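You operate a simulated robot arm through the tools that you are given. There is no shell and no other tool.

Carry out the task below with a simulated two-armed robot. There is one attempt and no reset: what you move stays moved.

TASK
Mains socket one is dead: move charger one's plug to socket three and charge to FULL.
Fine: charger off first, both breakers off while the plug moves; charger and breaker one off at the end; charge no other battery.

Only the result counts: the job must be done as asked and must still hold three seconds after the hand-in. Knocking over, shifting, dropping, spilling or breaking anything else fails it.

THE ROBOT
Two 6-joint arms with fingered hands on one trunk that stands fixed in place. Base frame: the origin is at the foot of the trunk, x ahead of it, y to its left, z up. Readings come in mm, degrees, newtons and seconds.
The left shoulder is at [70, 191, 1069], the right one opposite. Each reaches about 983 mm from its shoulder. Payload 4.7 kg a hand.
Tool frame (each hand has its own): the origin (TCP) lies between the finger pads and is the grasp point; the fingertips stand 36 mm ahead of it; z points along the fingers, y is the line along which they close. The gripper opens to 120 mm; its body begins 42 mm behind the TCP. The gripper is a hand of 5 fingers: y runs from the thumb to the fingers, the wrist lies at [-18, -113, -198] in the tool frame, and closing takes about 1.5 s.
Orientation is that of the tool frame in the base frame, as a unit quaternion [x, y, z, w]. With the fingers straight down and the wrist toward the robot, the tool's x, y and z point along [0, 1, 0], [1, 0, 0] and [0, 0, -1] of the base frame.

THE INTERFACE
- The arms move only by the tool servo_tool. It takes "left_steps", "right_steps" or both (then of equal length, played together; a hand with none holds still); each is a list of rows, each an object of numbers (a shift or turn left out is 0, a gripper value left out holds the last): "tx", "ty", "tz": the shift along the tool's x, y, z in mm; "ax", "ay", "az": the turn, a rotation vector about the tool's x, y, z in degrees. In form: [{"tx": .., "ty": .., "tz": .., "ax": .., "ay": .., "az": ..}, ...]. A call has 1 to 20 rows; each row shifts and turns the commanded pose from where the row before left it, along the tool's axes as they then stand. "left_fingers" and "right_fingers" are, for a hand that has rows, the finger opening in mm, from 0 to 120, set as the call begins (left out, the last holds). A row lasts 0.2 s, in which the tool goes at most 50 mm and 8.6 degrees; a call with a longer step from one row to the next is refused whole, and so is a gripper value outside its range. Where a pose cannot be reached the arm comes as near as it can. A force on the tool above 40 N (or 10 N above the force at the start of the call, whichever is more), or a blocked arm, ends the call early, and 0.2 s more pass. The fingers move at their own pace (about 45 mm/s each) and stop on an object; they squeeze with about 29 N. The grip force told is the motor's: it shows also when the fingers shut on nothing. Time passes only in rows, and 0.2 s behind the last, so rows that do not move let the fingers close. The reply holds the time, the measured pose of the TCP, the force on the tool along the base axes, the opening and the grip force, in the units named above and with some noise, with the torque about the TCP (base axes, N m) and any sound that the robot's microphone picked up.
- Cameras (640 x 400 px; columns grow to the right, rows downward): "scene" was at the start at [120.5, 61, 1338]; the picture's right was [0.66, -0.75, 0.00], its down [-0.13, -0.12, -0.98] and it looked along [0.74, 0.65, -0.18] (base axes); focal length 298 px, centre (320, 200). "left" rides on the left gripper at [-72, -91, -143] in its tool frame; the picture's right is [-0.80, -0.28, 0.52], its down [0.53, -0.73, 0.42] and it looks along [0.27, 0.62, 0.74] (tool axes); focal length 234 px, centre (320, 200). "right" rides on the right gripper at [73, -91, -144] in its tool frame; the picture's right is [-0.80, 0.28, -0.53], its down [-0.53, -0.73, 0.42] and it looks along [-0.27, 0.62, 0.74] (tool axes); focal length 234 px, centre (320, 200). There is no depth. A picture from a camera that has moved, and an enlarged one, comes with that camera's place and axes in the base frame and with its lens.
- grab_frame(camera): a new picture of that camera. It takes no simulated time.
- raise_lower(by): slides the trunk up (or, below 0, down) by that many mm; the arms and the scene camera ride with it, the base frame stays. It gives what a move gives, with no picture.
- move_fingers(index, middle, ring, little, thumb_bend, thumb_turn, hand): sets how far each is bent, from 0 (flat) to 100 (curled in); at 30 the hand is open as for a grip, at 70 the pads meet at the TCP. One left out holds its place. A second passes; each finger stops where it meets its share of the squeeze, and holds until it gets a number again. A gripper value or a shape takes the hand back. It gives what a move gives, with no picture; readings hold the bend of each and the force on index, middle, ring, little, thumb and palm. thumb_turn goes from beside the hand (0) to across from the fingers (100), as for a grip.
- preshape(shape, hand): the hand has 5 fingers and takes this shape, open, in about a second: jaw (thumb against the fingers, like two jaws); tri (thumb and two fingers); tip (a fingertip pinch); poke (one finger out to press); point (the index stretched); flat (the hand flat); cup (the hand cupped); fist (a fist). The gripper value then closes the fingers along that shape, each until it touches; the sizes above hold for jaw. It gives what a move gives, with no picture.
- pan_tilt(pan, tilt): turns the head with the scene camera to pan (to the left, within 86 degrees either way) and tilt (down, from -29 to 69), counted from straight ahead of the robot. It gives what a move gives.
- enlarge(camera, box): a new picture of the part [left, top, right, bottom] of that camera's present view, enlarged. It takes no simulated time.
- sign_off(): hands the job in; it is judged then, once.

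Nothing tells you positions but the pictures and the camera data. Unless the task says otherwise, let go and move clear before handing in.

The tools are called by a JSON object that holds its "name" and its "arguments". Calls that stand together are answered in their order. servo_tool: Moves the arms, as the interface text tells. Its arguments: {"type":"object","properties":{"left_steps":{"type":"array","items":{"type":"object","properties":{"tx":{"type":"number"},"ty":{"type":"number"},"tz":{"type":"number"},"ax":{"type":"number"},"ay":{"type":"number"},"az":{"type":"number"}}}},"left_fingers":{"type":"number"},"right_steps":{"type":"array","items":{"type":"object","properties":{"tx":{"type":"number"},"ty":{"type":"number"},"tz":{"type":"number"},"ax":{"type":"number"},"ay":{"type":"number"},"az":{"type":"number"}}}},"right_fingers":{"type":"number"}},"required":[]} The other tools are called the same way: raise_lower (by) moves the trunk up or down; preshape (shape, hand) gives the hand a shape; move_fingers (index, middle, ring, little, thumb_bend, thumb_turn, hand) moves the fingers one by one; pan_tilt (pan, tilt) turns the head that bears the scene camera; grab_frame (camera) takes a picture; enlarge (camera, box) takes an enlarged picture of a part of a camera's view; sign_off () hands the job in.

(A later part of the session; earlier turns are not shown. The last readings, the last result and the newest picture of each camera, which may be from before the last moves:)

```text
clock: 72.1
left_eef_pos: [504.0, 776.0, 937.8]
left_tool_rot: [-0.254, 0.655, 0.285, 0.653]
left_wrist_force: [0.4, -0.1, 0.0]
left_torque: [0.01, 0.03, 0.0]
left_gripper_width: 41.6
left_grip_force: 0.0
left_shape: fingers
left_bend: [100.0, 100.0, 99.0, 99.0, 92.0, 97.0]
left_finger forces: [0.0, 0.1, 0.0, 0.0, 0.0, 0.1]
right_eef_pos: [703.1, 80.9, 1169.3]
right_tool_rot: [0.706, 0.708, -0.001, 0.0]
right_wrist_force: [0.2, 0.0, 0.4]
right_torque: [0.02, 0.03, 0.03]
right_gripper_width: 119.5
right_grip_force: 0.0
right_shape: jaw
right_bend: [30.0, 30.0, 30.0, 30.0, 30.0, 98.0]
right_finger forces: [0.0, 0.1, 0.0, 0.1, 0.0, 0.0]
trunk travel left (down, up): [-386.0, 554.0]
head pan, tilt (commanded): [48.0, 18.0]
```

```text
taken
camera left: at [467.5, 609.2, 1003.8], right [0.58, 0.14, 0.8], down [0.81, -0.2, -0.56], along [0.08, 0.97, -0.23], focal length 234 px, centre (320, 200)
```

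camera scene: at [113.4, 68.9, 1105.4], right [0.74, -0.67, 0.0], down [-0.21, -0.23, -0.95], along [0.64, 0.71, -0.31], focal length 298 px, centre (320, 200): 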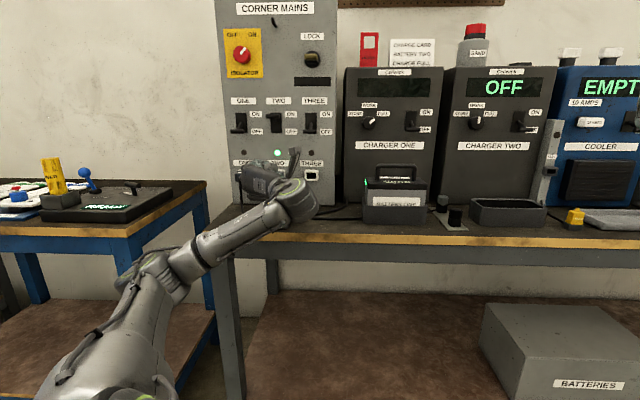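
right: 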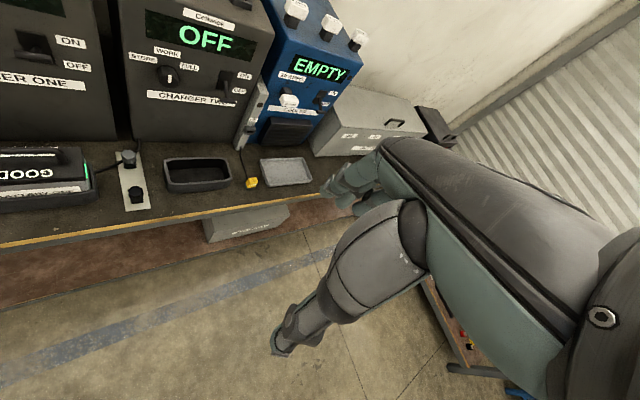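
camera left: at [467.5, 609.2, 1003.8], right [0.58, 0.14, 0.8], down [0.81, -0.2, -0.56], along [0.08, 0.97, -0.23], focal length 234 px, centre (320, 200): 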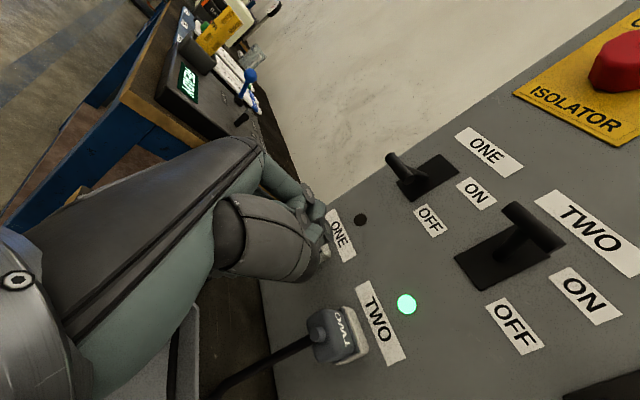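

Works without reach complaints. Continue staging the trunk up.

{"name": "raise_lower", "arguments": {"by": 60}}

{"name": "servo_tool", "arguments": {"left_steps": [{"tx": 15}, {"tx": 15}, {"tx": 15}, {"tx": 15}, {}]}}

{"name": "raise_lower", "arguments": {"by": 60}}

{"name": "servo_tool", "arguments": {"left_steps": [{"tx": 15}, {"tx": 15}, {"tx": 15}, {"tx": 15}, {}]}}

{"name": "grab_frame", "arguments": {"camera": "scene"}}

```text
clock: 73.1
left_eef_pos: [505.5, 776.4, 996.6]
left_tool_rot: [-0.254, 0.654, 0.285, 0.653]
left_wrist_force: [-0.3, 0.3, -0.1]
left_torque: [-0.01, -0.02, -0.01]
left_gripper_width: 41.5
left_grip_force: 0.0
left_shape: fingers
left_bend: [100.0, 100.0, 99.0, 99.0, 92.0, 97.0]
left_finger forces: [0.0, 0.0, 0.0, 0.0, 0.1, 0.1]
right_eef_pos: [703.1, 81.7, 1229.0]
right_tool_rot: [0.707, 0.707, -0.001, -0.001]
right_wrist_force: [0.0, 0.6, 0.2]
right_torque: [0.03, 0.01, -0.04]
right_gripper_width: 119.8
right_grip_force: 0.0
right_shape: jaw
right_bend: [30.0, 30.0, 30.0, 30.0, 30.0, 98.0]
right_finger forces: [0.0, 0.0, 0.1, 0.0, 0.1, 0.0]
trunk travel left (down, up): [-446.0, 494.0]
head pan, tilt (commanded): [48.0, 18.0]
```

```text
clock: 74.3
left_eef_pos: [503.7, 778.5, 936.4]
left_tool_rot: [-0.254, 0.655, 0.284, 0.652]
left_wrist_force: [0.5, 0.6, 0.1]
left_torque: [0.05, -0.02, 0.0]
left_gripper_width: 41.6
left_grip_force: 0.0
left_shape: fingers
left_bend: [100.0, 100.0, 99.0, 99.0, 92.0, 97.0]
left_finger forces: [0.1, 0.0, 0.0, 0.0, 0.1, 0.0]
right_eef_pos: [703.8, 81.1, 1229.7]
right_tool_rot: [0.707, 0.707, 0.0, -0.001]
right_wrist_force: [0.7, 0.8, 0.1]
right_torque: [0.03, 0.03, 0.03]
right_gripper_width: 119.9
right_grip_force: 0.0
right_shape: jaw
right_bend: [30.0, 30.0, 30.0, 30.0, 30.0, 98.0]
right_finger forces: [0.0, 0.1, 0.1, 0.0, 0.1, 0.1]
trunk travel left (down, up): [-446.0, 494.0]
head pan, tilt (commanded): [48.0, 18.0]
```

```text
clock: 75.3
left_eef_pos: [503.2, 780.0, 997.0]
left_tool_rot: [-0.254, 0.654, 0.284, 0.653]
left_wrist_force: [0.1, 0.2, 0.1]
left_torque: [0.03, 0.02, 0.0]
left_gripper_width: 41.0
left_grip_force: 0.1
left_shape: fingers
left_bend: [100.0, 100.0, 99.0, 99.0, 92.0, 97.0]
left_finger forces: [0.0, 0.0, 0.0, 0.1, 0.0, 0.0]
right_eef_pos: [702.9, 81.4, 1289.4]
right_tool_rot: [0.708, 0.706, -0.002, 0.0]
right_wrist_force: [0.7, 0.3, 0.9]
right_torque: [-0.02, -0.01, -0.01]
right_gripper_width: 119.9
right_grip_force: 0.1
right_shape: jaw
right_bend: [30.0, 30.0, 30.0, 30.0, 30.0, 98.0]
right_finger forces: [0.0, 0.0, 0.0, 0.0, 0.1, 0.0]
trunk travel left (down, up): [-506.0, 434.0]
head pan, tilt (commanded): [48.0, 18.0]
```

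```text
clock: 76.5
left_eef_pos: [502.9, 780.3, 936.4]
left_tool_rot: [-0.254, 0.654, 0.284, 0.653]
left_wrist_force: [-0.4, -0.7, -0.4]
left_torque: [0.01, 0.03, -0.02]
left_gripper_width: 41.8
left_grip_force: 0.0
left_shape: fingers
left_bend: [100.0, 100.0, 99.0, 99.0, 92.0, 97.0]
left_finger forces: [0.1, 0.1, 0.0, 0.0, 0.0, 0.1]
right_eef_pos: [702.9, 81.1, 1290.0]
right_tool_rot: [0.707, 0.707, -0.001, 0.0]
right_wrist_force: [0.9, -0.6, -0.6]
right_torque: [-0.02, 0.05, 0.05]
right_gripper_width: 119.8
right_grip_force: 0.2
right_shape: jaw
right_bend: [30.0, 30.0, 30.0, 30.0, 30.0, 98.0]
right_finger forces: [0.0, 0.0, 0.0, 0.0, 0.0, 0.0]
trunk travel left (down, up): [-506.0, 434.0]
head pan, tilt (commanded): [48.0, 18.0]
```

```text
taken
camera scene: at [112.9, 68.7, 1285.5], right [0.74, -0.67, 0.0], down [-0.21, -0.23, -0.95], along [0.64, 0.71, -0.31], focal length 298 px, centre (320, 200)
```

scene: 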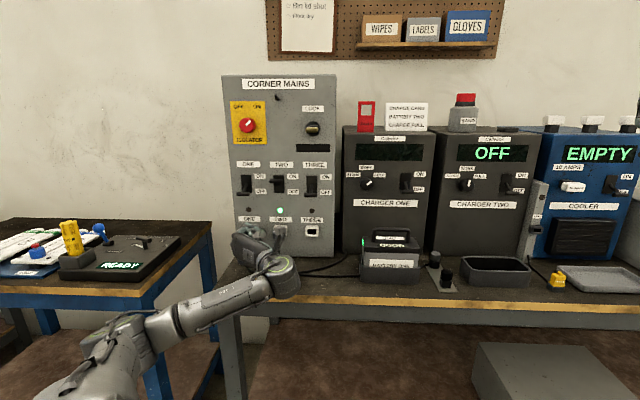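

Trunk is nearly back to its start height with the hand square to the panel at z≈936. Now test tilting down again in small steps.

{"name": "servo_tool", "arguments": {"left_steps": [{"ay": 4}, {"ay": 4}]}}

{"name": "servo_tool", "arguments": {"left_steps": [{"ay": 4}, {"ay": 4}]}}

```text
clock: 77.1
left_eef_pos: [502.5, 780.9, 936.9]
left_tool_rot: [-0.273, 0.7, 0.267, 0.604]
left_wrist_force: [0.8, 0.2, 0.2]
left_torque: [0.03, -0.01, 0.0]
left_gripper_width: 41.4
left_grip_force: 0.0
left_shape: fingers
left_bend: [100.0, 100.0, 99.0, 99.0, 92.0, 97.0]
left_finger forces: [0.0, 0.1, 0.1, 0.1, 0.0, 0.0]
right_eef_pos: [702.9, 80.4, 1289.9]
right_tool_rot: [0.707, 0.707, -0.001, 0.0]
right_wrist_force: [0.5, 0.0, 0.0]
right_torque: [0.02, -0.03, 0.02]
right_gripper_width: 119.8
right_grip_force: 0.0
right_shape: jaw
right_bend: [30.0, 30.0, 30.0, 30.0, 30.0, 98.0]
right_finger forces: [0.0, 0.0, 0.0, 0.1, 0.0, 0.0]
trunk travel left (down, up): [-506.0, 434.0]
head pan, tilt (commanded): [48.0, 18.0]
```

```text
clock: 77.7
left_eef_pos: [502.4, 781.2, 937.2]
left_tool_rot: [-0.291, 0.739, 0.247, 0.555]
left_wrist_force: [0.5, -1.0, 0.3]
left_torque: [0.01, 0.01, 0.02]
left_gripper_width: 41.4
left_grip_force: 0.0
left_shape: fingers
left_bend: [100.0, 100.0, 99.0, 99.0, 92.0, 97.0]
left_finger forces: [0.0, 0.0, 0.1, 0.0, 0.0, 0.1]
right_eef_pos: [703.5, 82.2, 1290.5]
right_tool_rot: [0.707, 0.707, -0.001, -0.001]
right_wrist_force: [-0.6, 0.6, -0.7]
right_torque: [0.0, 0.0, 0.02]
right_gripper_width: 119.9
right_grip_force: 0.0
right_shape: jaw
right_bend: [30.0, 30.0, 30.0, 30.0, 30.0, 98.0]
right_finger forces: [0.0, 0.1, 0.1, 0.0, 0.0, 0.0]
trunk travel left (down, up): [-506.0, 434.0]
head pan, tilt (commanded): [48.0, 18.0]
```

The tilt works now. Continue to about 30°.

{"name": "servo_tool", "arguments": {"left_steps": [{"ay": 4}, {"ay": 4}]}}

{"name": "servo_tool", "arguments": {"left_steps": [{"ay": 4}, {"ay": 4}]}}

{"name": "grab_frame", "arguments": {"camera": "left"}}

{"name": "grab_frame", "arguments": {"camera": "scene"}}

```text
clock: 78.3
left_eef_pos: [502.8, 781.9, 935.2]
left_tool_rot: [-0.308, 0.776, 0.225, 0.502]
left_wrist_force: [0.4, 0.4, 0.2]
left_torque: [0.0, 0.04, -0.01]
left_gripper_width: 41.2
left_grip_force: 0.0
left_shape: fingers
left_bend: [100.0, 100.0, 99.0, 99.0, 92.0, 97.0]
left_finger forces: [0.0, 0.0, 0.1, 0.0, 0.0, 0.0]
right_eef_pos: [703.7, 81.1, 1289.2]
right_tool_rot: [0.707, 0.707, 0.0, 0.0]
right_wrist_force: [-0.6, -0.4, 1.1]
right_torque: [-0.01, 0.05, -0.04]
right_gripper_width: 119.6
right_grip_force: 0.1
right_shape: jaw
right_bend: [30.0, 30.0, 30.0, 30.0, 30.0, 98.0]
right_finger forces: [0.1, 0.0, 0.1, 0.0, 0.0, 0.0]
trunk travel left (down, up): [-506.0, 434.0]
head pan, tilt (commanded): [48.0, 18.0]
```

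```text
clock: 78.9
left_eef_pos: [502.8, 783.5, 935.3]
left_tool_rot: [-0.322, 0.809, 0.202, 0.448]
left_wrist_force: [-0.2, 0.0, -1.1]
left_torque: [0.02, 0.0, -0.02]
left_gripper_width: 41.6
left_grip_force: 0.0
left_shape: fingers
left_bend: [100.0, 100.0, 99.0, 99.0, 92.0, 97.0]
left_finger forces: [0.1, 0.1, 0.1, 0.0, 0.1, 0.0]
right_eef_pos: [702.5, 80.9, 1290.1]
right_tool_rot: [0.707, 0.707, -0.001, 0.0]
right_wrist_force: [0.2, -1.1, -0.5]
right_torque: [0.0, -0.02, -0.01]
right_gripper_width: 119.8
right_grip_force: 0.0
right_shape: jaw
right_bend: [30.0, 30.0, 30.0, 30.0, 30.0, 98.0]
right_finger forces: [0.1, 0.0, 0.0, 0.0, 0.1, 0.0]
trunk travel left (down, up): [-506.0, 434.0]
head pan, tilt (commanded): [48.0, 18.0]
```

```text
taken
camera left: at [509.2, 657.1, 1069.0], right [0.82, 0.4, 0.4], down [0.56, -0.44, -0.7], along [-0.1, 0.8, -0.59], focal length 234 px, centre (320, 200)
```

left: 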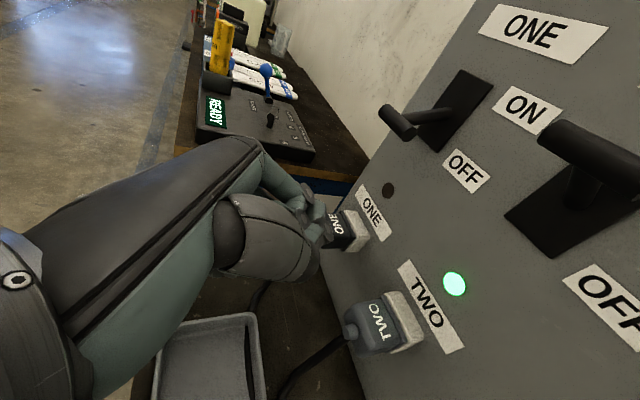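

```text
taken
camera scene: at [113.0, 69.0, 1285.5], right [0.74, -0.67, 0.0], down [-0.21, -0.23, -0.95], along [0.64, 0.71, -0.31], focal length 298 px, centre (320, 200)
```

scene: 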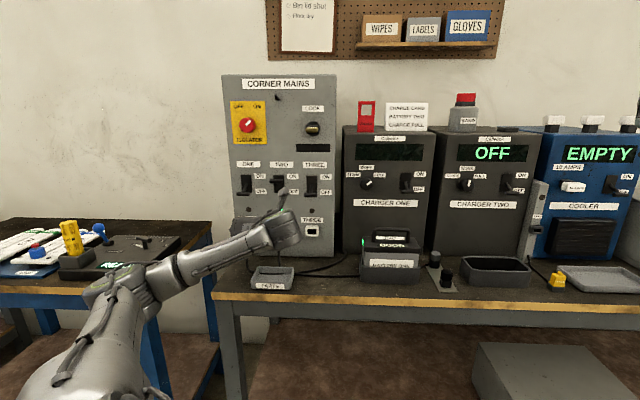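

Now the hand is tilted 31° down, square to the panel, fully reachable, with a clear view of both plugs and the tray. Zooming to measure plug one.

{"name": "enlarge", "arguments": {"camera": "left", "box": [280, 160, 480, 380]}}

{"name": "enlarge", "arguments": {"camera": "scene", "box": [220, 200, 340, 300]}}

```text
1.82 times, centred on (380, 270) of left
camera zoom: at [509.2, 657.1, 1069.0], right [0.82, 0.4, 0.4], down [0.56, -0.44, -0.7], along [-0.1, 0.8, -0.59], focal length 426 px, centre (211, 73)
```

zoom: 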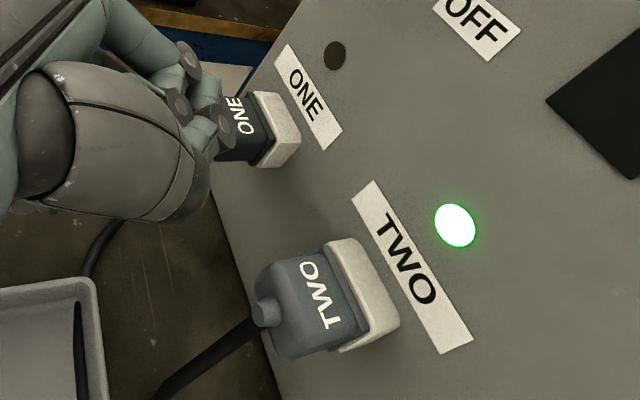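

```text
4.00 times, centred on (280, 250) of scene
camera zoom: at [113.0, 69.0, 1285.5], right [0.74, -0.67, 0.0], down [-0.21, -0.23, -0.95], along [0.64, 0.71, -0.31], focal length 1192 px, centre (480, 0)
```

zoom: 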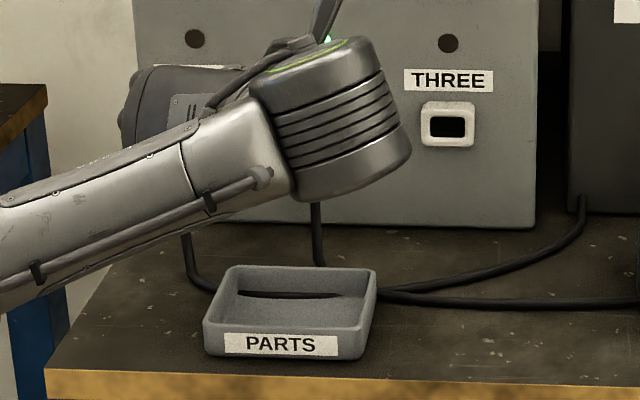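

I need more accurate plug geometry; zooming closer on plug two (identical type) from the hand camera.

{"name": "enlarge", "arguments": {"camera": "left", "box": [335, 270, 425, 370]}}

{"name": "enlarge", "arguments": {"camera": "left", "box": [310, 180, 390, 260]}}

```text
4.00 times, centred on (380, 320) of left
camera zoom: at [509.2, 657.1, 1069.0], right [0.82, 0.4, 0.4], down [0.56, -0.44, -0.7], along [-0.1, 0.8, -0.59], focal length 937 px, centre (80, -280)
```

zoom: 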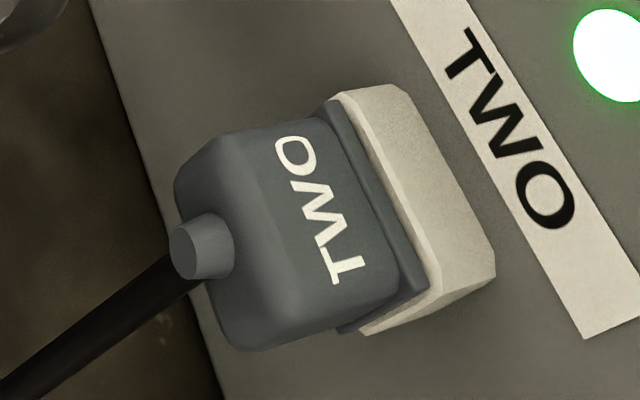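

```text
5.00 times, centred on (350, 220) of left
camera zoom: at [509.2, 657.1, 1069.0], right [0.82, 0.4, 0.4], down [0.56, -0.44, -0.7], along [-0.1, 0.8, -0.59], focal length 1171 px, centre (170, 100)
```

zoom: 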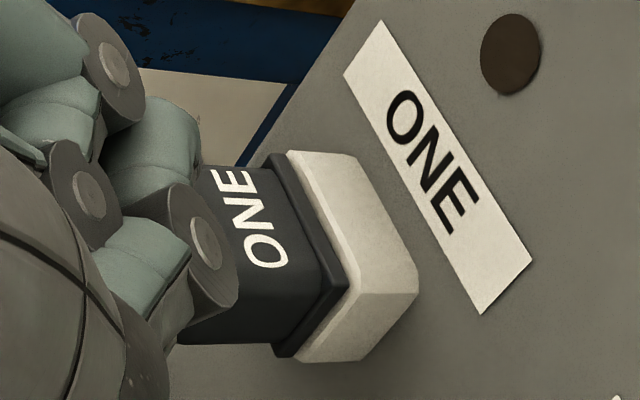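

Plug bodies are about 32 mm wide, 22 mm tall, front at d≈950, centred near z≈897; the tray is well below the hand. I'll rise slightly, shift left over plug one's column, then open the three-finger shape.

{"name": "servo_tool", "arguments": {"left_steps": [{"tx": -10.7, "ty": 0.5, "tz": -6.5}, {"tx": -10.7, "ty": 0.5, "tz": -6.5}, {"ty": 14}, {"ty": 14}, {"ty": 13}, {}]}}

{"name": "preshape", "arguments": {"hand": "left", "shape": "tri"}}

{"name": "servo_tool", "arguments": {"left_steps": [{}, {}, {}, {}], "left_fingers": 80}}

{"name": "grab_frame", "arguments": {"camera": "left"}}

{"name": "enlarge", "arguments": {"camera": "scene", "box": [210, 140, 340, 300]}}

```text
clock: 80.3
left_eef_pos: [474.7, 816.8, 963.1]
left_tool_rot: [-0.324, 0.809, 0.203, 0.447]
left_wrist_force: [-0.4, 0.2, -0.1]
left_torque: [0.0, 0.0, -0.01]
left_gripper_width: 41.4
left_grip_force: 0.0
left_shape: fingers
left_bend: [100.0, 100.0, 99.0, 99.0, 92.0, 97.0]
left_finger forces: [0.0, 0.0, 0.0, 0.0, 0.0, 0.0]
left hand out of reach, approached as far as the arm can: row 1
right_eef_pos: [704.1, 81.1, 1289.3]
right_tool_rot: [0.707, 0.707, -0.001, -0.001]
right_wrist_force: [0.7, 0.2, -0.4]
right_torque: [0.03, 0.01, -0.01]
right_gripper_width: 119.9
right_grip_force: 0.1
right_shape: jaw
right_bend: [30.0, 30.0, 30.0, 30.0, 30.0, 98.0]
right_finger forces: [0.0, 0.0, 0.1, 0.0, 0.0, 0.0]
trunk travel left (down, up): [-506.0, 434.0]
head pan, tilt (commanded): [48.0, 18.0]
```

```text
clock: 81.2
left_eef_pos: [473.9, 817.1, 963.6]
left_tool_rot: [-0.323, 0.809, 0.203, 0.447]
left_wrist_force: [-0.1, -0.5, 0.2]
left_torque: [0.04, -0.02, 0.01]
left_gripper_width: 119.7
left_grip_force: 0.1
left_shape: tri
left_bend: [30.0, 30.0, 99.0, 99.0, 30.0, 97.0]
left_finger forces: [0.0, 0.0, 0.0, 0.1, 0.0, 0.0]
right_eef_pos: [702.1, 82.0, 1289.6]
right_tool_rot: [0.708, 0.707, 0.0, -0.001]
right_wrist_force: [0.5, -0.4, -0.5]
right_torque: [0.03, 0.01, -0.01]
right_gripper_width: 119.8
right_grip_force: 0.0
right_shape: jaw
right_bend: [30.0, 30.0, 30.0, 30.0, 30.0, 98.0]
right_finger forces: [0.1, 0.1, 0.0, 0.0, 0.0, 0.0]
trunk travel left (down, up): [-506.0, 434.0]
head pan, tilt (commanded): [48.0, 18.0]
```

```text
clock: 82.2
left_eef_pos: [473.9, 818.0, 962.3]
left_tool_rot: [-0.322, 0.809, 0.203, 0.447]
left_wrist_force: [0.2, -0.6, -0.4]
left_torque: [-0.03, -0.02, -0.02]
left_gripper_width: 80.4
left_grip_force: 0.1
left_shape: tri
left_bend: [73.0, 38.0, 99.0, 99.0, 62.0, 99.0]
left_finger forces: [0.1, 0.0, 0.0, 0.0, 0.0, 0.1]
right_eef_pos: [702.9, 80.6, 1290.6]
right_tool_rot: [0.707, 0.707, -0.001, -0.001]
right_wrist_force: [0.4, 0.4, -0.3]
right_torque: [0.0, 0.0, 0.02]
right_gripper_width: 119.7
right_grip_force: 0.1
right_shape: jaw
right_bend: [30.0, 30.0, 30.0, 30.0, 30.0, 98.0]
right_finger forces: [0.1, 0.1, 0.0, 0.1, 0.0, 0.1]
trunk travel left (down, up): [-506.0, 434.0]
head pan, tilt (commanded): [48.0, 18.0]
```

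```text
taken
camera left: at [481.4, 689.7, 1096.2], right [0.82, 0.4, 0.4], down [0.56, -0.44, -0.7], along [-0.1, 0.81, -0.58], focal length 234 px, centre (320, 200)
```

left: 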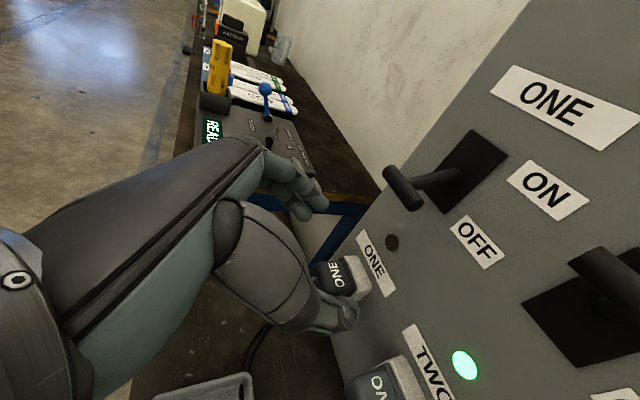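

```text
2.50 times, centred on (275, 220) of scene
camera zoom: at [113.1, 69.0, 1285.5], right [0.74, -0.67, 0.0], down [-0.21, -0.23, -0.95], along [0.64, 0.71, -0.31], focal length 745 px, centre (432, 150)
```

zoom: 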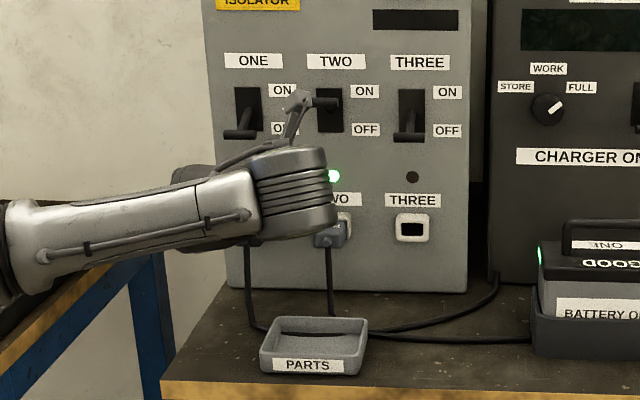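

The three-finger shape is at 80 mm but the bends look uneven; I'll let it settle and re-read.

{"name": "servo_tool", "arguments": {"left_steps": [{}, {}, {}]}}

{"name": "enlarge", "arguments": {"camera": "left", "box": [230, 120, 410, 360]}}

```text
clock: 83.0
left_eef_pos: [474.5, 817.3, 962.6]
left_tool_rot: [-0.322, 0.809, 0.203, 0.447]
left_wrist_force: [-0.4, -0.7, -0.2]
left_torque: [0.0, 0.03, 0.02]
left_gripper_width: 80.4
left_grip_force: 0.0
left_shape: tri
left_bend: [73.0, 38.0, 99.0, 99.0, 62.0, 99.0]
left_finger forces: [0.0, 0.1, 0.1, 0.1, 0.1, 0.1]
right_eef_pos: [702.4, 81.5, 1289.8]
right_tool_rot: [0.707, 0.707, 0.0, -0.001]
right_wrist_force: [0.0, -0.1, 0.0]
right_torque: [-0.01, 0.01, -0.02]
right_gripper_width: 119.8
right_grip_force: 0.1
right_shape: jaw
right_bend: [30.0, 30.0, 30.0, 30.0, 30.0, 98.0]
right_finger forces: [0.0, 0.0, 0.1, 0.1, 0.0, 0.0]
trunk travel left (down, up): [-506.0, 434.0]
head pan, tilt (commanded): [48.0, 18.0]
```

```text
1.67 times, centred on (320, 240) of left
camera zoom: at [481.4, 689.7, 1096.2], right [0.82, 0.4, 0.4], down [0.56, -0.44, -0.7], along [-0.1, 0.81, -0.58], focal length 390 px, centre (320, 133)
```

zoom: 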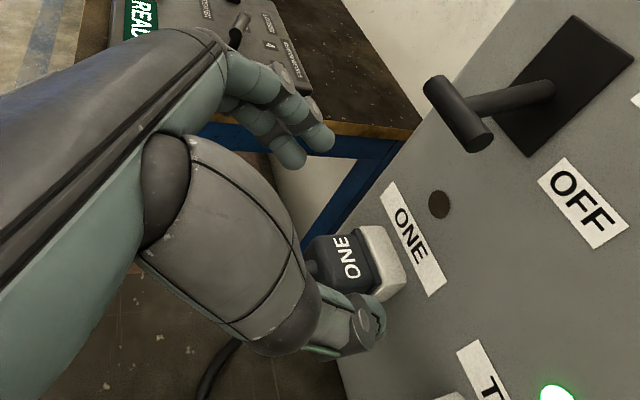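

The thumb and two fingers straddle plug one in the view. One closer look to centre it sideways before descending.

{"name": "enlarge", "arguments": {"camera": "left", "box": [300, 230, 400, 350]}}

```text
3.33 times, centred on (350, 290) of left
camera zoom: at [481.4, 689.7, 1096.2], right [0.82, 0.4, 0.4], down [0.56, -0.44, -0.7], along [-0.1, 0.81, -0.58], focal length 781 px, centre (220, -100)
```

zoom: 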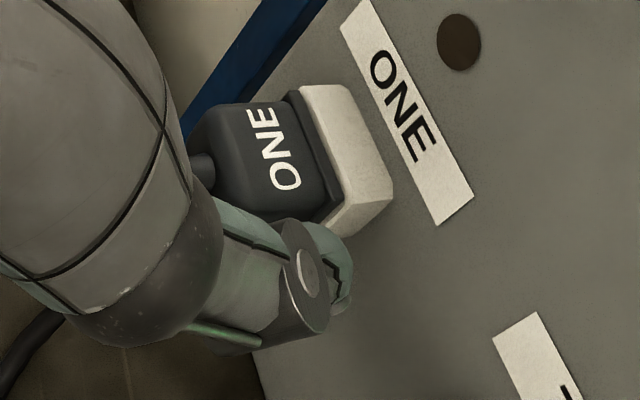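

Plug one is centred at u≈-242, matching the hand. Descending in two stages with a check between.

{"name": "servo_tool", "arguments": {"left_steps": [{"tx": 11, "ty": -0.7}, {"tx": 11, "ty": -0.7}, {"tx": 10, "ty": -0.6}, {"tz": 12}, {"tz": 12}, {}]}}

{"name": "grab_frame", "arguments": {"camera": "left"}}

{"name": "enlarge", "arguments": {"camera": "scene", "box": [210, 180, 340, 300]}}

```text
clock: 84.4
left_eef_pos: [476.2, 819.2, 924.0]
left_tool_rot: [-0.323, 0.808, 0.204, 0.448]
left_wrist_force: [0.4, -0.2, 0.6]
left_torque: [0.0, -0.04, 0.0]
left_gripper_width: 80.4
left_grip_force: 0.2
left_shape: tri
left_bend: [73.0, 38.0, 99.0, 99.0, 62.0, 99.0]
left_finger forces: [0.1, 0.0, 0.1, 0.0, 0.0, 0.0]
right_eef_pos: [702.5, 81.0, 1290.5]
right_tool_rot: [0.707, 0.707, -0.001, -0.001]
right_wrist_force: [-0.7, -0.3, 0.3]
right_torque: [0.02, 0.01, -0.01]
right_gripper_width: 119.7
right_grip_force: 0.1
right_shape: jaw
right_bend: [30.0, 30.0, 30.0, 30.0, 30.0, 98.0]
right_finger forces: [0.0, 0.0, 0.0, 0.0, 0.1, 0.0]
trunk travel left (down, up): [-506.0, 434.0]
head pan, tilt (commanded): [48.0, 18.0]
```

```text
taken
camera left: at [483.0, 692.1, 1057.3], right [0.82, 0.4, 0.4], down [0.56, -0.44, -0.7], along [-0.1, 0.81, -0.58], focal length 234 px, centre (320, 200)
```

left: 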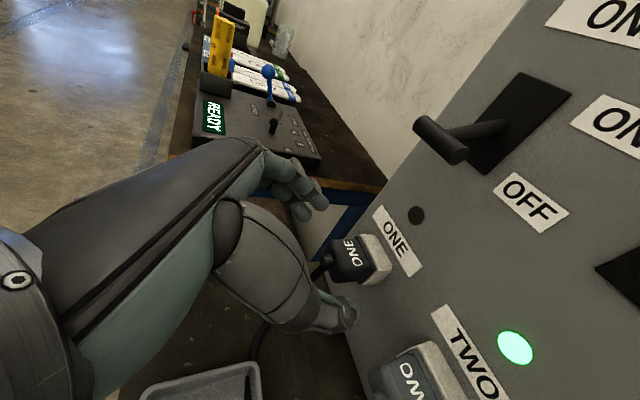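

```text
3.33 times, centred on (275, 240) of scene
camera zoom: at [112.8, 68.8, 1285.6], right [0.74, -0.67, 0.0], down [-0.21, -0.23, -0.95], along [0.64, 0.71, -0.31], focal length 994 px, centre (470, 67)
```

zoom: 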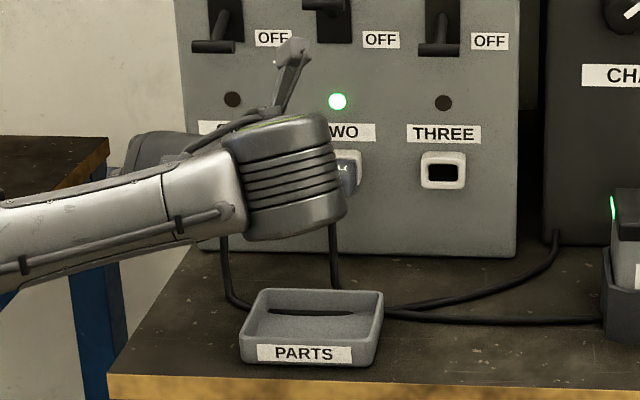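

The plug sits between thumb and fingers; moving the last 34 mm forward along the fingers.

{"name": "servo_tool", "arguments": {"left_steps": [{"tz": 9}, {"tz": 9}, {"tz": 8}, {"tz": 8}, {}]}}

{"name": "grab_frame", "arguments": {"camera": "left"}}

{"name": "enlarge", "arguments": {"camera": "left", "box": [240, 150, 400, 340]}}

```text
clock: 85.6
left_eef_pos: [495.6, 840.0, 905.1]
left_tool_rot: [-0.323, 0.809, 0.203, 0.447]
left_wrist_force: [0.5, -0.2, -0.3]
left_torque: [0.0, -0.01, 0.02]
left_gripper_width: 80.5
left_grip_force: 0.1
left_shape: tri
left_bend: [73.0, 38.0, 99.0, 99.0, 62.0, 99.0]
left_finger forces: [0.1, 0.1, 0.1, 0.1, 0.0, 0.0]
right_eef_pos: [703.2, 81.1, 1289.6]
right_tool_rot: [0.706, 0.708, -0.001, 0.0]
right_wrist_force: [-0.7, -0.3, 0.1]
right_torque: [-0.01, -0.01, -0.01]
right_gripper_width: 119.7
right_grip_force: 0.1
right_shape: jaw
right_bend: [30.0, 30.0, 30.0, 30.0, 30.0, 98.0]
right_finger forces: [0.0, 0.0, 0.1, 0.0, 0.0, 0.0]
trunk travel left (down, up): [-506.0, 434.0]
head pan, tilt (commanded): [48.0, 18.0]
```

```text
taken
camera left: at [503.2, 712.6, 1038.1], right [0.82, 0.4, 0.4], down [0.56, -0.44, -0.7], along [-0.1, 0.81, -0.58], focal length 234 px, centre (320, 200)
```

left: 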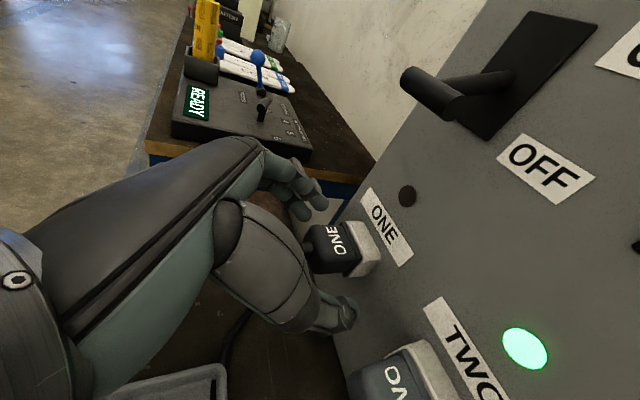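

```text
2.11 times, centred on (320, 245) of left
camera zoom: at [503.2, 712.6, 1038.1], right [0.82, 0.4, 0.4], down [0.56, -0.44, -0.7], along [-0.1, 0.81, -0.58], focal length 493 px, centre (320, 105)
```

zoom: 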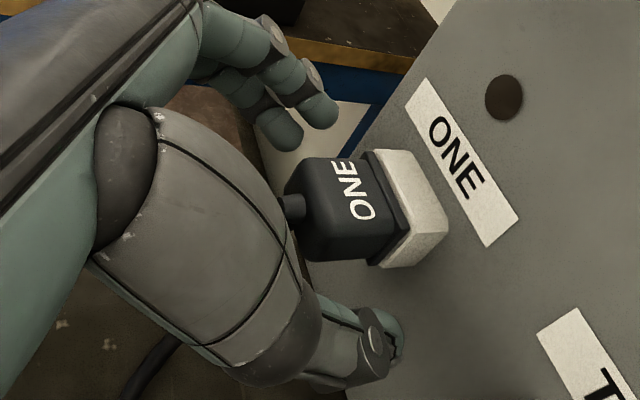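

The plug lies right at the pads. Closing the fingers on it now.

{"name": "servo_tool", "arguments": {"left_steps": [{}, {}, {}, {}, {}, {}, {}, {}], "left_fingers": 0}}

{"name": "enlarge", "arguments": {"camera": "left", "box": [240, 150, 400, 340]}}

```text
clock: 87.4
left_eef_pos: [497.4, 841.1, 903.4]
left_tool_rot: [-0.323, 0.809, 0.203, 0.447]
left_wrist_force: [1.5, -3.2, -3.9]
left_torque: [-0.21, -0.17, -0.08]
left_gripper_width: 29.1
left_grip_force: 28.7
left_shape: tri
left_bend: [73.0, 63.0, 100.0, 100.0, 74.0, 100.0]
left_finger forces: [14.1, 11.0, 0.0, 0.0, 27.6, 0.0]
right_eef_pos: [703.3, 82.1, 1289.6]
right_tool_rot: [0.707, 0.707, 0.0, -0.001]
right_wrist_force: [-0.7, 0.2, -0.2]
right_torque: [-0.02, 0.0, -0.02]
right_gripper_width: 119.8
right_grip_force: 0.0
right_shape: jaw
right_bend: [30.0, 30.0, 30.0, 30.0, 30.0, 98.0]
right_finger forces: [0.1, 0.0, 0.1, 0.0, 0.0, 0.0]
trunk travel left (down, up): [-506.0, 434.0]
head pan, tilt (commanded): [48.0, 18.0]
```

```text
2.11 times, centred on (320, 245) of left
camera zoom: at [503.9, 712.8, 1037.3], right [0.82, 0.4, 0.4], down [0.56, -0.44, -0.7], along [-0.1, 0.8, -0.58], focal length 493 px, centre (320, 105)
```

zoom: 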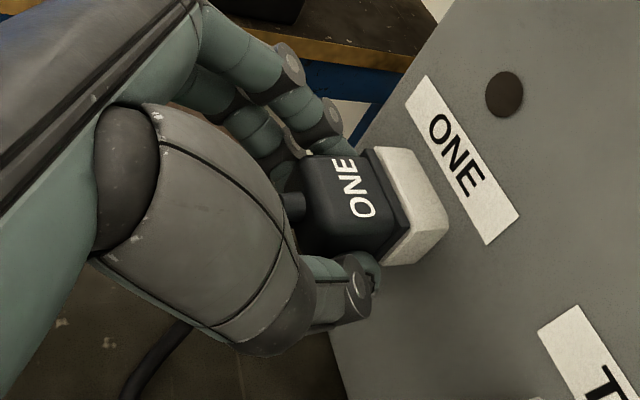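

Firm grip on the plug (thumb 28 N against two fingers). Pulling straight out from the panel, slowly.

{"name": "servo_tool", "arguments": {"left_steps": [{"tx": 2.6, "tz": -4.3}, {"tx": 2.6, "tz": -4.3}, {"tx": 2.6, "tz": -4.3}, {"tx": 2.6, "tz": -4.3}]}}

{"name": "enlarge", "arguments": {"camera": "left", "box": [240, 150, 400, 340]}}

```text
clock: 88.4
left_eef_pos: [480.7, 824.9, 906.0]
left_tool_rot: [-0.324, 0.809, 0.204, 0.447]
left_wrist_force: [0.3, -1.0, 0.1]
left_torque: [-0.04, 0.02, 0.02]
left_gripper_width: 25.9
left_grip_force: 29.4
left_shape: tri
left_bend: [73.0, 73.0, 100.0, 100.0, 76.0, 100.0]
left_finger forces: [17.3, 6.2, 0.1, 0.0, 22.9, 0.0]
right_eef_pos: [702.1, 80.9, 1289.1]
right_tool_rot: [0.707, 0.707, 0.0, -0.001]
right_wrist_force: [0.4, -0.5, -1.2]
right_torque: [-0.02, -0.02, 0.02]
right_gripper_width: 120.1
right_grip_force: 0.1
right_shape: jaw
right_bend: [30.0, 30.0, 30.0, 30.0, 30.0, 98.0]
right_finger forces: [0.1, 0.0, 0.0, 0.0, 0.0, 0.0]
trunk travel left (down, up): [-506.0, 434.0]
head pan, tilt (commanded): [48.0, 18.0]
```

```text
2.11 times, centred on (320, 245) of left
camera zoom: at [488.7, 697.9, 1038.4], right [0.82, 0.4, 0.4], down [0.56, -0.44, -0.7], along [-0.11, 0.81, -0.58], focal length 493 px, centre (320, 105)
```

zoom: 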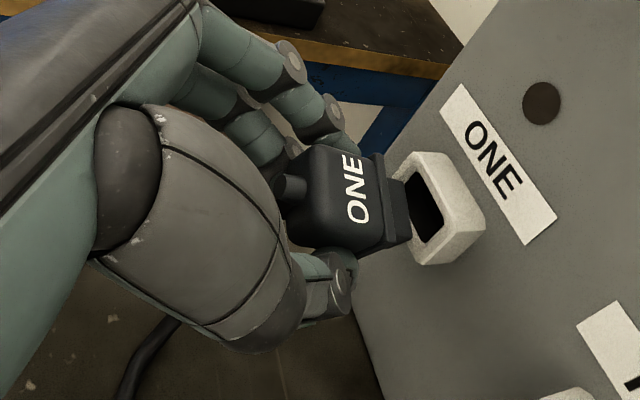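

The plug came out cleanly. I'll retreat another 10 mm, then raise the trunk 50 mm to carry it above plug two.

{"name": "servo_tool", "arguments": {"left_steps": [{"tx": 2.6, "tz": -4.3}, {"tx": 2.6, "tz": -4.3}, {}]}}

{"name": "raise_lower", "arguments": {"by": 50}}

{"name": "grab_frame", "arguments": {"camera": "left"}}

{"name": "grab_frame", "arguments": {"camera": "scene"}}

```text
clock: 89.2
left_eef_pos: [475.4, 819.5, 904.8]
left_tool_rot: [-0.324, 0.809, 0.203, 0.447]
left_wrist_force: [0.4, -0.6, 0.4]
left_torque: [-0.03, 0.03, -0.01]
left_gripper_width: 26.2
left_grip_force: 28.2
left_shape: tri
left_bend: [73.0, 73.0, 100.0, 100.0, 76.0, 100.0]
left_finger forces: [17.4, 6.2, 0.0, 0.0, 23.0, 0.1]
right_eef_pos: [702.7, 81.8, 1289.1]
right_tool_rot: [0.708, 0.707, -0.001, 0.0]
right_wrist_force: [-0.5, -0.1, -0.8]
right_torque: [-0.02, -0.01, 0.02]
right_gripper_width: 119.7
right_grip_force: 0.1
right_shape: jaw
right_bend: [30.0, 30.0, 30.0, 30.0, 30.0, 98.0]
right_finger forces: [0.1, 0.1, 0.0, 0.0, 0.0, 0.1]
trunk travel left (down, up): [-506.0, 434.0]
head pan, tilt (commanded): [48.0, 18.0]
```

```text
clock: 90.1
left_eef_pos: [476.2, 818.7, 955.0]
left_tool_rot: [-0.322, 0.809, 0.204, 0.447]
left_wrist_force: [-0.3, -0.4, -0.8]
left_torque: [-0.02, 0.02, -0.01]
left_gripper_width: 26.2
left_grip_force: 29.4
left_shape: tri
left_bend: [73.0, 73.0, 100.0, 100.0, 76.0, 100.0]
left_finger forces: [17.3, 6.2, 0.0, 0.0, 22.9, 0.0]
right_eef_pos: [703.5, 81.4, 1339.2]
right_tool_rot: [0.707, 0.707, 0.0, 0.0]
right_wrist_force: [0.3, -0.2, -0.1]
right_torque: [0.02, 0.02, -0.03]
right_gripper_width: 119.8
right_grip_force: 0.1
right_shape: jaw
right_bend: [30.0, 30.0, 30.0, 30.0, 30.0, 98.0]
right_finger forces: [0.1, 0.1, 0.0, 0.0, 0.1, 0.1]
trunk travel left (down, up): [-556.0, 384.0]
head pan, tilt (commanded): [48.0, 18.0]
```

```text
taken
camera left: at [483.1, 691.9, 1087.7], right [0.82, 0.4, 0.4], down [0.56, -0.44, -0.7], along [-0.1, 0.8, -0.58], focal length 234 px, centre (320, 200)
```

left: 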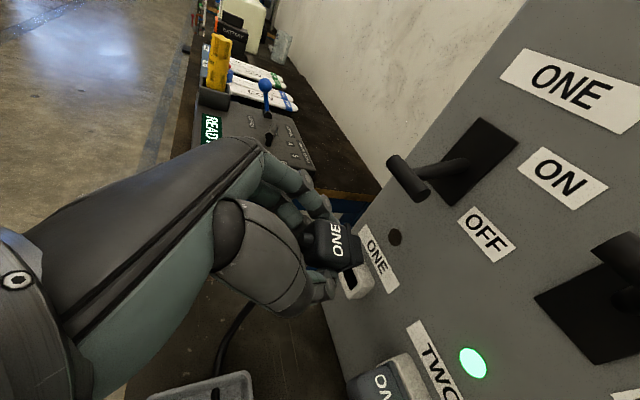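

```text
taken
camera scene: at [113.4, 69.3, 1335.4], right [0.74, -0.67, 0.0], down [-0.21, -0.23, -0.95], along [0.64, 0.71, -0.31], focal length 298 px, centre (320, 200)
```

scene: 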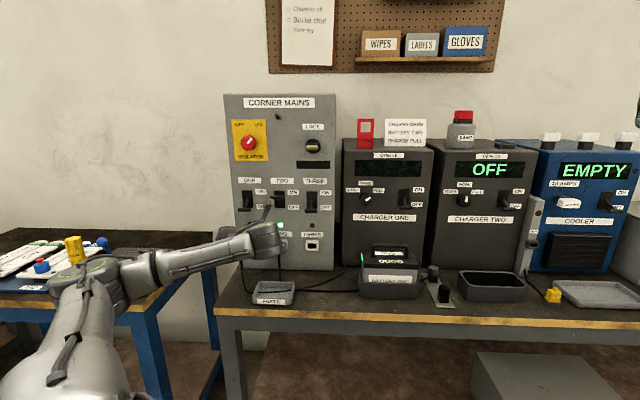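

Plug still firmly held. Moving right 100 mm at this height, over plug two.

{"name": "servo_tool", "arguments": {"left_steps": [{"tx": -0.65, "ty": -20, "tz": -0.4}, {"tx": -0.65, "ty": -20, "tz": -0.4}, {"tx": -0.65, "ty": -20, "tz": -0.4}, {"tx": -0.65, "ty": -20, "tz": -0.4}, {"tx": -0.65, "ty": -20, "tz": -0.4}]}}

{"name": "grab_frame", "arguments": {"camera": "left"}}

```text
clock: 91.3
left_eef_pos: [550.6, 758.8, 949.9]
left_tool_rot: [-0.321, 0.81, 0.204, 0.447]
left_wrist_force: [0.5, 1.2, -0.7]
left_torque: [-0.04, -0.01, -0.03]
left_gripper_width: 26.2
left_grip_force: 28.8
left_shape: tri
left_bend: [73.0, 73.0, 100.0, 100.0, 76.0, 100.0]
left_finger forces: [17.3, 5.7, 0.0, 0.0, 22.7, 0.1]
left hand out of reach, approached as far as the arm can: row 4, 5
right_eef_pos: [704.2, 80.9, 1339.0]
right_tool_rot: [0.707, 0.707, -0.001, -0.001]
right_wrist_force: [0.7, -0.2, -0.3]
right_torque: [0.0, 0.01, 0.0]
right_gripper_width: 119.8
right_grip_force: 0.1
right_shape: jaw
right_bend: [30.0, 30.0, 30.0, 30.0, 30.0, 98.0]
right_finger forces: [0.0, 0.1, 0.1, 0.0, 0.0, 0.1]
trunk travel left (down, up): [-556.0, 384.0]
head pan, tilt (commanded): [48.0, 18.0]
```

```text
taken
camera left: at [558.2, 631.1, 1083.5], right [0.82, 0.4, 0.4], down [0.56, -0.44, -0.7], along [-0.1, 0.81, -0.58], focal length 234 px, centre (320, 200)
```

left: 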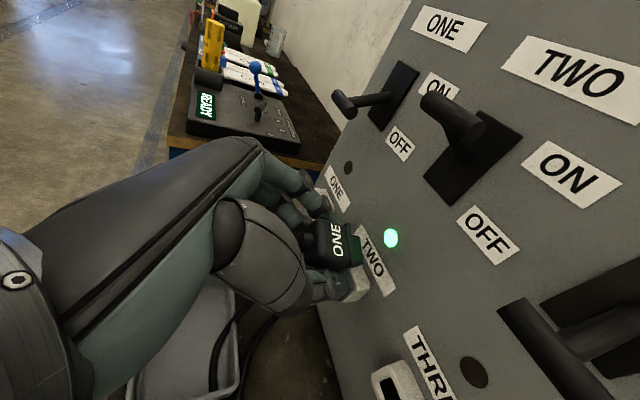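

The reach boundary appears here as predicted; raising the trunk relative to the hand helps. I'll stage the trunk up 40 mm and the hand down 40 mm, repeatedly.

{"name": "raise_lower", "arguments": {"by": 40}}

{"name": "servo_tool", "arguments": {"left_steps": [{"tx": 8.6, "ty": -0.4, "tz": 5.2}, {"tx": 8.6, "ty": -0.4, "tz": 5.2}, {"tx": 8.6, "ty": -0.4, "tz": 5.2}, {"tx": 8.6, "ty": -0.4, "tz": 5.2}]}}

{"name": "raise_lower", "arguments": {"by": 40}}

{"name": "servo_tool", "arguments": {"left_steps": [{"tx": 8.6, "ty": -0.4, "tz": 5.2}, {"tx": 8.6, "ty": -0.4, "tz": 5.2}, {"tx": 8.6, "ty": -0.4, "tz": 5.2}, {"tx": 8.6, "ty": -0.4, "tz": 5.2}]}}

{"name": "grab_frame", "arguments": {"camera": "left"}}

```text
clock: 92.2
left_eef_pos: [549.9, 758.0, 990.3]
left_tool_rot: [-0.322, 0.809, 0.203, 0.447]
left_wrist_force: [0.5, 0.2, -0.2]
left_torque: [0.05, 0.0, 0.01]
left_gripper_width: 26.0
left_grip_force: 28.6
left_shape: tri
left_bend: [73.0, 73.0, 100.0, 100.0, 76.0, 100.0]
left_finger forces: [17.5, 5.6, 0.0, 0.1, 22.8, 0.0]
right_eef_pos: [703.7, 82.1, 1379.4]
right_tool_rot: [0.707, 0.707, 0.0, -0.001]
right_wrist_force: [1.1, 0.4, -0.4]
right_torque: [0.01, -0.01, 0.01]
right_gripper_width: 119.9
right_grip_force: 0.0
right_shape: jaw
right_bend: [30.0, 30.0, 30.0, 30.0, 30.0, 98.0]
right_finger forces: [0.1, 0.1, 0.1, 0.1, 0.1, 0.1]
trunk travel left (down, up): [-596.0, 344.0]
head pan, tilt (commanded): [48.0, 18.0]
```

```text
clock: 93.2
left_eef_pos: [550.4, 758.5, 948.0]
left_tool_rot: [-0.322, 0.809, 0.204, 0.447]
left_wrist_force: [-0.3, 0.7, -0.3]
left_torque: [0.01, 0.04, 0.01]
left_gripper_width: 26.0
left_grip_force: 28.5
left_shape: tri
left_bend: [73.0, 73.0, 100.0, 100.0, 76.0, 100.0]
left_finger forces: [17.4, 5.6, 0.1, 0.0, 22.8, 0.0]
right_eef_pos: [703.1, 81.6, 1380.2]
right_tool_rot: [0.707, 0.707, 0.0, 0.0]
right_wrist_force: [0.1, 1.1, 0.2]
right_torque: [0.01, 0.0, 0.02]
right_gripper_width: 119.8
right_grip_force: 0.1
right_shape: jaw
right_bend: [30.0, 30.0, 30.0, 30.0, 30.0, 98.0]
right_finger forces: [0.0, 0.1, 0.0, 0.1, 0.0, 0.0]
trunk travel left (down, up): [-596.0, 344.0]
head pan, tilt (commanded): [48.0, 18.0]
```

```text
clock: 94.0
left_eef_pos: [549.8, 759.0, 990.7]
left_tool_rot: [-0.322, 0.809, 0.203, 0.448]
left_wrist_force: [0.1, 0.4, -1.0]
left_torque: [0.0, 0.04, 0.0]
left_gripper_width: 26.0
left_grip_force: 28.7
left_shape: tri
left_bend: [73.0, 73.0, 100.0, 100.0, 76.0, 100.0]
left_finger forces: [17.5, 5.5, 0.0, 0.1, 22.8, 0.0]
right_eef_pos: [703.2, 81.7, 1419.9]
right_tool_rot: [0.707, 0.707, 0.0, -0.001]
right_wrist_force: [0.0, 0.3, 1.0]
right_torque: [0.01, -0.01, 0.0]
right_gripper_width: 119.5
right_grip_force: 0.1
right_shape: jaw
right_bend: [30.0, 30.0, 30.0, 30.0, 30.0, 98.0]
right_finger forces: [0.0, 0.1, 0.0, 0.0, 0.0, 0.1]
trunk travel left (down, up): [-636.0, 304.0]
head pan, tilt (commanded): [48.0, 18.0]
```

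```text
clock: 95.0
left_eef_pos: [550.1, 758.8, 948.5]
left_tool_rot: [-0.322, 0.809, 0.204, 0.448]
left_wrist_force: [-0.6, -0.2, -0.5]
left_torque: [0.01, 0.02, -0.01]
left_gripper_width: 25.9
left_grip_force: 29.5
left_shape: tri
left_bend: [73.0, 73.0, 100.0, 100.0, 76.0, 100.0]
left_finger forces: [17.4, 5.6, 0.0, 0.0, 22.8, 0.1]
right_eef_pos: [704.0, 81.5, 1418.9]
right_tool_rot: [0.707, 0.707, -0.001, -0.001]
right_wrist_force: [0.1, 0.2, 0.2]
right_torque: [-0.01, 0.02, 0.06]
right_gripper_width: 119.8
right_grip_force: 0.0
right_shape: jaw
right_bend: [30.0, 30.0, 30.0, 30.0, 30.0, 98.0]
right_finger forces: [0.0, 0.0, 0.1, 0.0, 0.0, 0.0]
trunk travel left (down, up): [-636.0, 304.0]
head pan, tilt (commanded): [48.0, 18.0]
```

```text
taken
camera left: at [557.3, 632.2, 1082.1], right [0.82, 0.4, 0.4], down [0.56, -0.44, -0.7], along [-0.1, 0.81, -0.58], focal length 234 px, centre (320, 200)
```

left: 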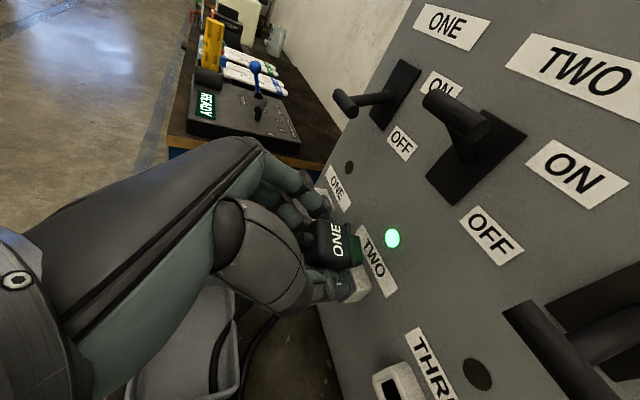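

No reach flags now. Continue right the remaining 105 mm in two moves.

{"name": "servo_tool", "arguments": {"left_steps": [{"tx": -0.65, "ty": -18, "tz": -0.4}, {"tx": -0.65, "ty": -18, "tz": -0.4}, {"tx": -0.65, "ty": -18, "tz": -0.4}]}}

{"name": "servo_tool", "arguments": {"left_steps": [{"tx": -0.65, "ty": -17, "tz": -0.4}, {"tx": -0.65, "ty": -17, "tz": -0.4}, {"tx": -0.65, "ty": -17, "tz": -0.4}, {}]}}

{"name": "grab_frame", "arguments": {"camera": "left"}}

{"name": "grab_frame", "arguments": {"camera": "scene"}}

```text
clock: 95.8
left_eef_pos: [588.1, 719.7, 950.7]
left_tool_rot: [-0.322, 0.809, 0.203, 0.448]
left_wrist_force: [0.5, -1.3, 0.2]
left_torque: [0.0, -0.02, 0.03]
left_gripper_width: 26.0
left_grip_force: 28.5
left_shape: tri
left_bend: [73.0, 73.0, 100.0, 100.0, 76.0, 100.0]
left_finger forces: [17.6, 5.5, 0.0, 0.0, 22.6, 0.0]
right_eef_pos: [704.0, 80.8, 1419.1]
right_tool_rot: [0.707, 0.707, -0.001, -0.001]
right_wrist_force: [0.0, 0.2, 0.1]
right_torque: [0.04, 0.02, -0.01]
right_gripper_width: 119.8
right_grip_force: 0.1
right_shape: jaw
right_bend: [30.0, 30.0, 30.0, 30.0, 30.0, 98.0]
right_finger forces: [0.0, 0.0, 0.0, 0.1, 0.0, 0.1]
trunk travel left (down, up): [-636.0, 304.0]
head pan, tilt (commanded): [48.0, 18.0]
```

```text
clock: 96.8
left_eef_pos: [625.1, 684.6, 950.0]
left_tool_rot: [-0.322, 0.809, 0.203, 0.448]
left_wrist_force: [0.9, -0.3, -0.7]
left_torque: [-0.02, 0.0, 0.03]
left_gripper_width: 25.4
left_grip_force: 28.6
left_shape: tri
left_bend: [73.0, 73.0, 100.0, 100.0, 76.0, 100.0]
left_finger forces: [17.8, 5.2, 0.0, 0.1, 22.6, 0.0]
right_eef_pos: [702.5, 82.0, 1419.4]
right_tool_rot: [0.707, 0.707, -0.001, 0.0]
right_wrist_force: [0.1, -0.5, 0.1]
right_torque: [-0.01, 0.0, -0.04]
right_gripper_width: 119.8
right_grip_force: 0.0
right_shape: jaw
right_bend: [30.0, 30.0, 30.0, 30.0, 30.0, 98.0]
right_finger forces: [0.0, 0.0, 0.0, 0.1, 0.1, 0.0]
trunk travel left (down, up): [-636.0, 304.0]
head pan, tilt (commanded): [48.0, 18.0]
```

```text
taken
camera left: at [631.1, 556.7, 1083.2], right [0.82, 0.4, 0.41], down [0.56, -0.44, -0.7], along [-0.1, 0.81, -0.58], focal length 234 px, centre (320, 200)
```

left: 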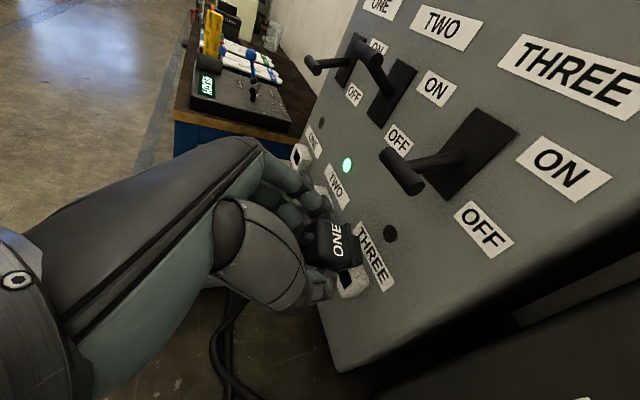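

```text
taken
camera scene: at [113.0, 69.3, 1415.5], right [0.74, -0.67, 0.0], down [-0.21, -0.23, -0.95], along [0.64, 0.71, -0.31], focal length 298 px, centre (320, 200)
```

scene: 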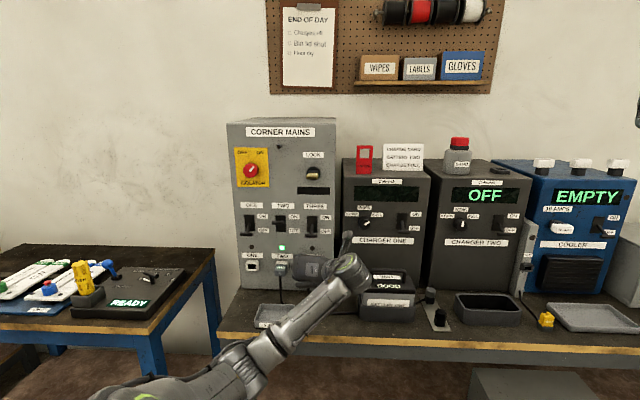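

At socket three's column. The plug seems to have yawed slightly in the grip; let me zoom in to measure it before inserting.

{"name": "enlarge", "arguments": {"camera": "left", "box": [270, 180, 410, 320]}}

{"name": "enlarge", "arguments": {"camera": "scene", "box": [230, 200, 360, 320]}}

```text
2.86 times, centred on (340, 250) of left
camera zoom: at [631.1, 556.7, 1083.2], right [0.82, 0.4, 0.41], down [0.56, -0.44, -0.7], along [-0.1, 0.81, -0.58], focal length 669 px, centre (263, 57)
```

zoom: 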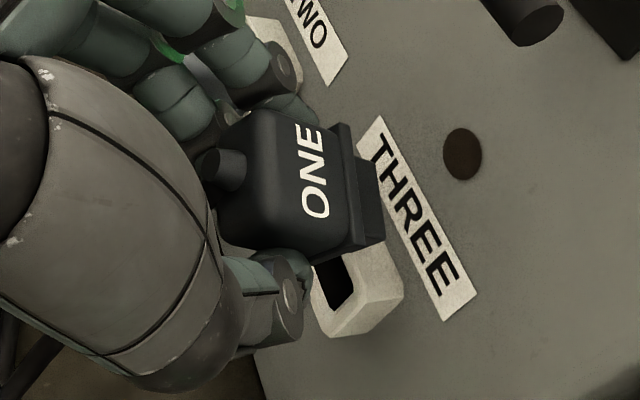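

```text
3.33 times, centred on (295, 260) of scene
camera zoom: at [113.0, 69.3, 1415.5], right [0.74, -0.67, 0.0], down [-0.21, -0.23, -0.95], along [0.64, 0.71, -0.31], focal length 994 px, centre (403, 0)
```

zoom: 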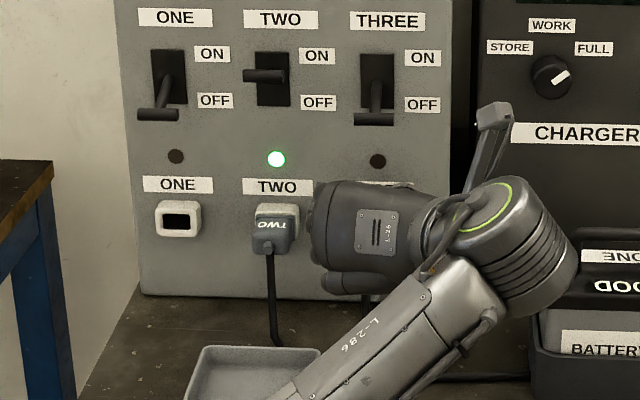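

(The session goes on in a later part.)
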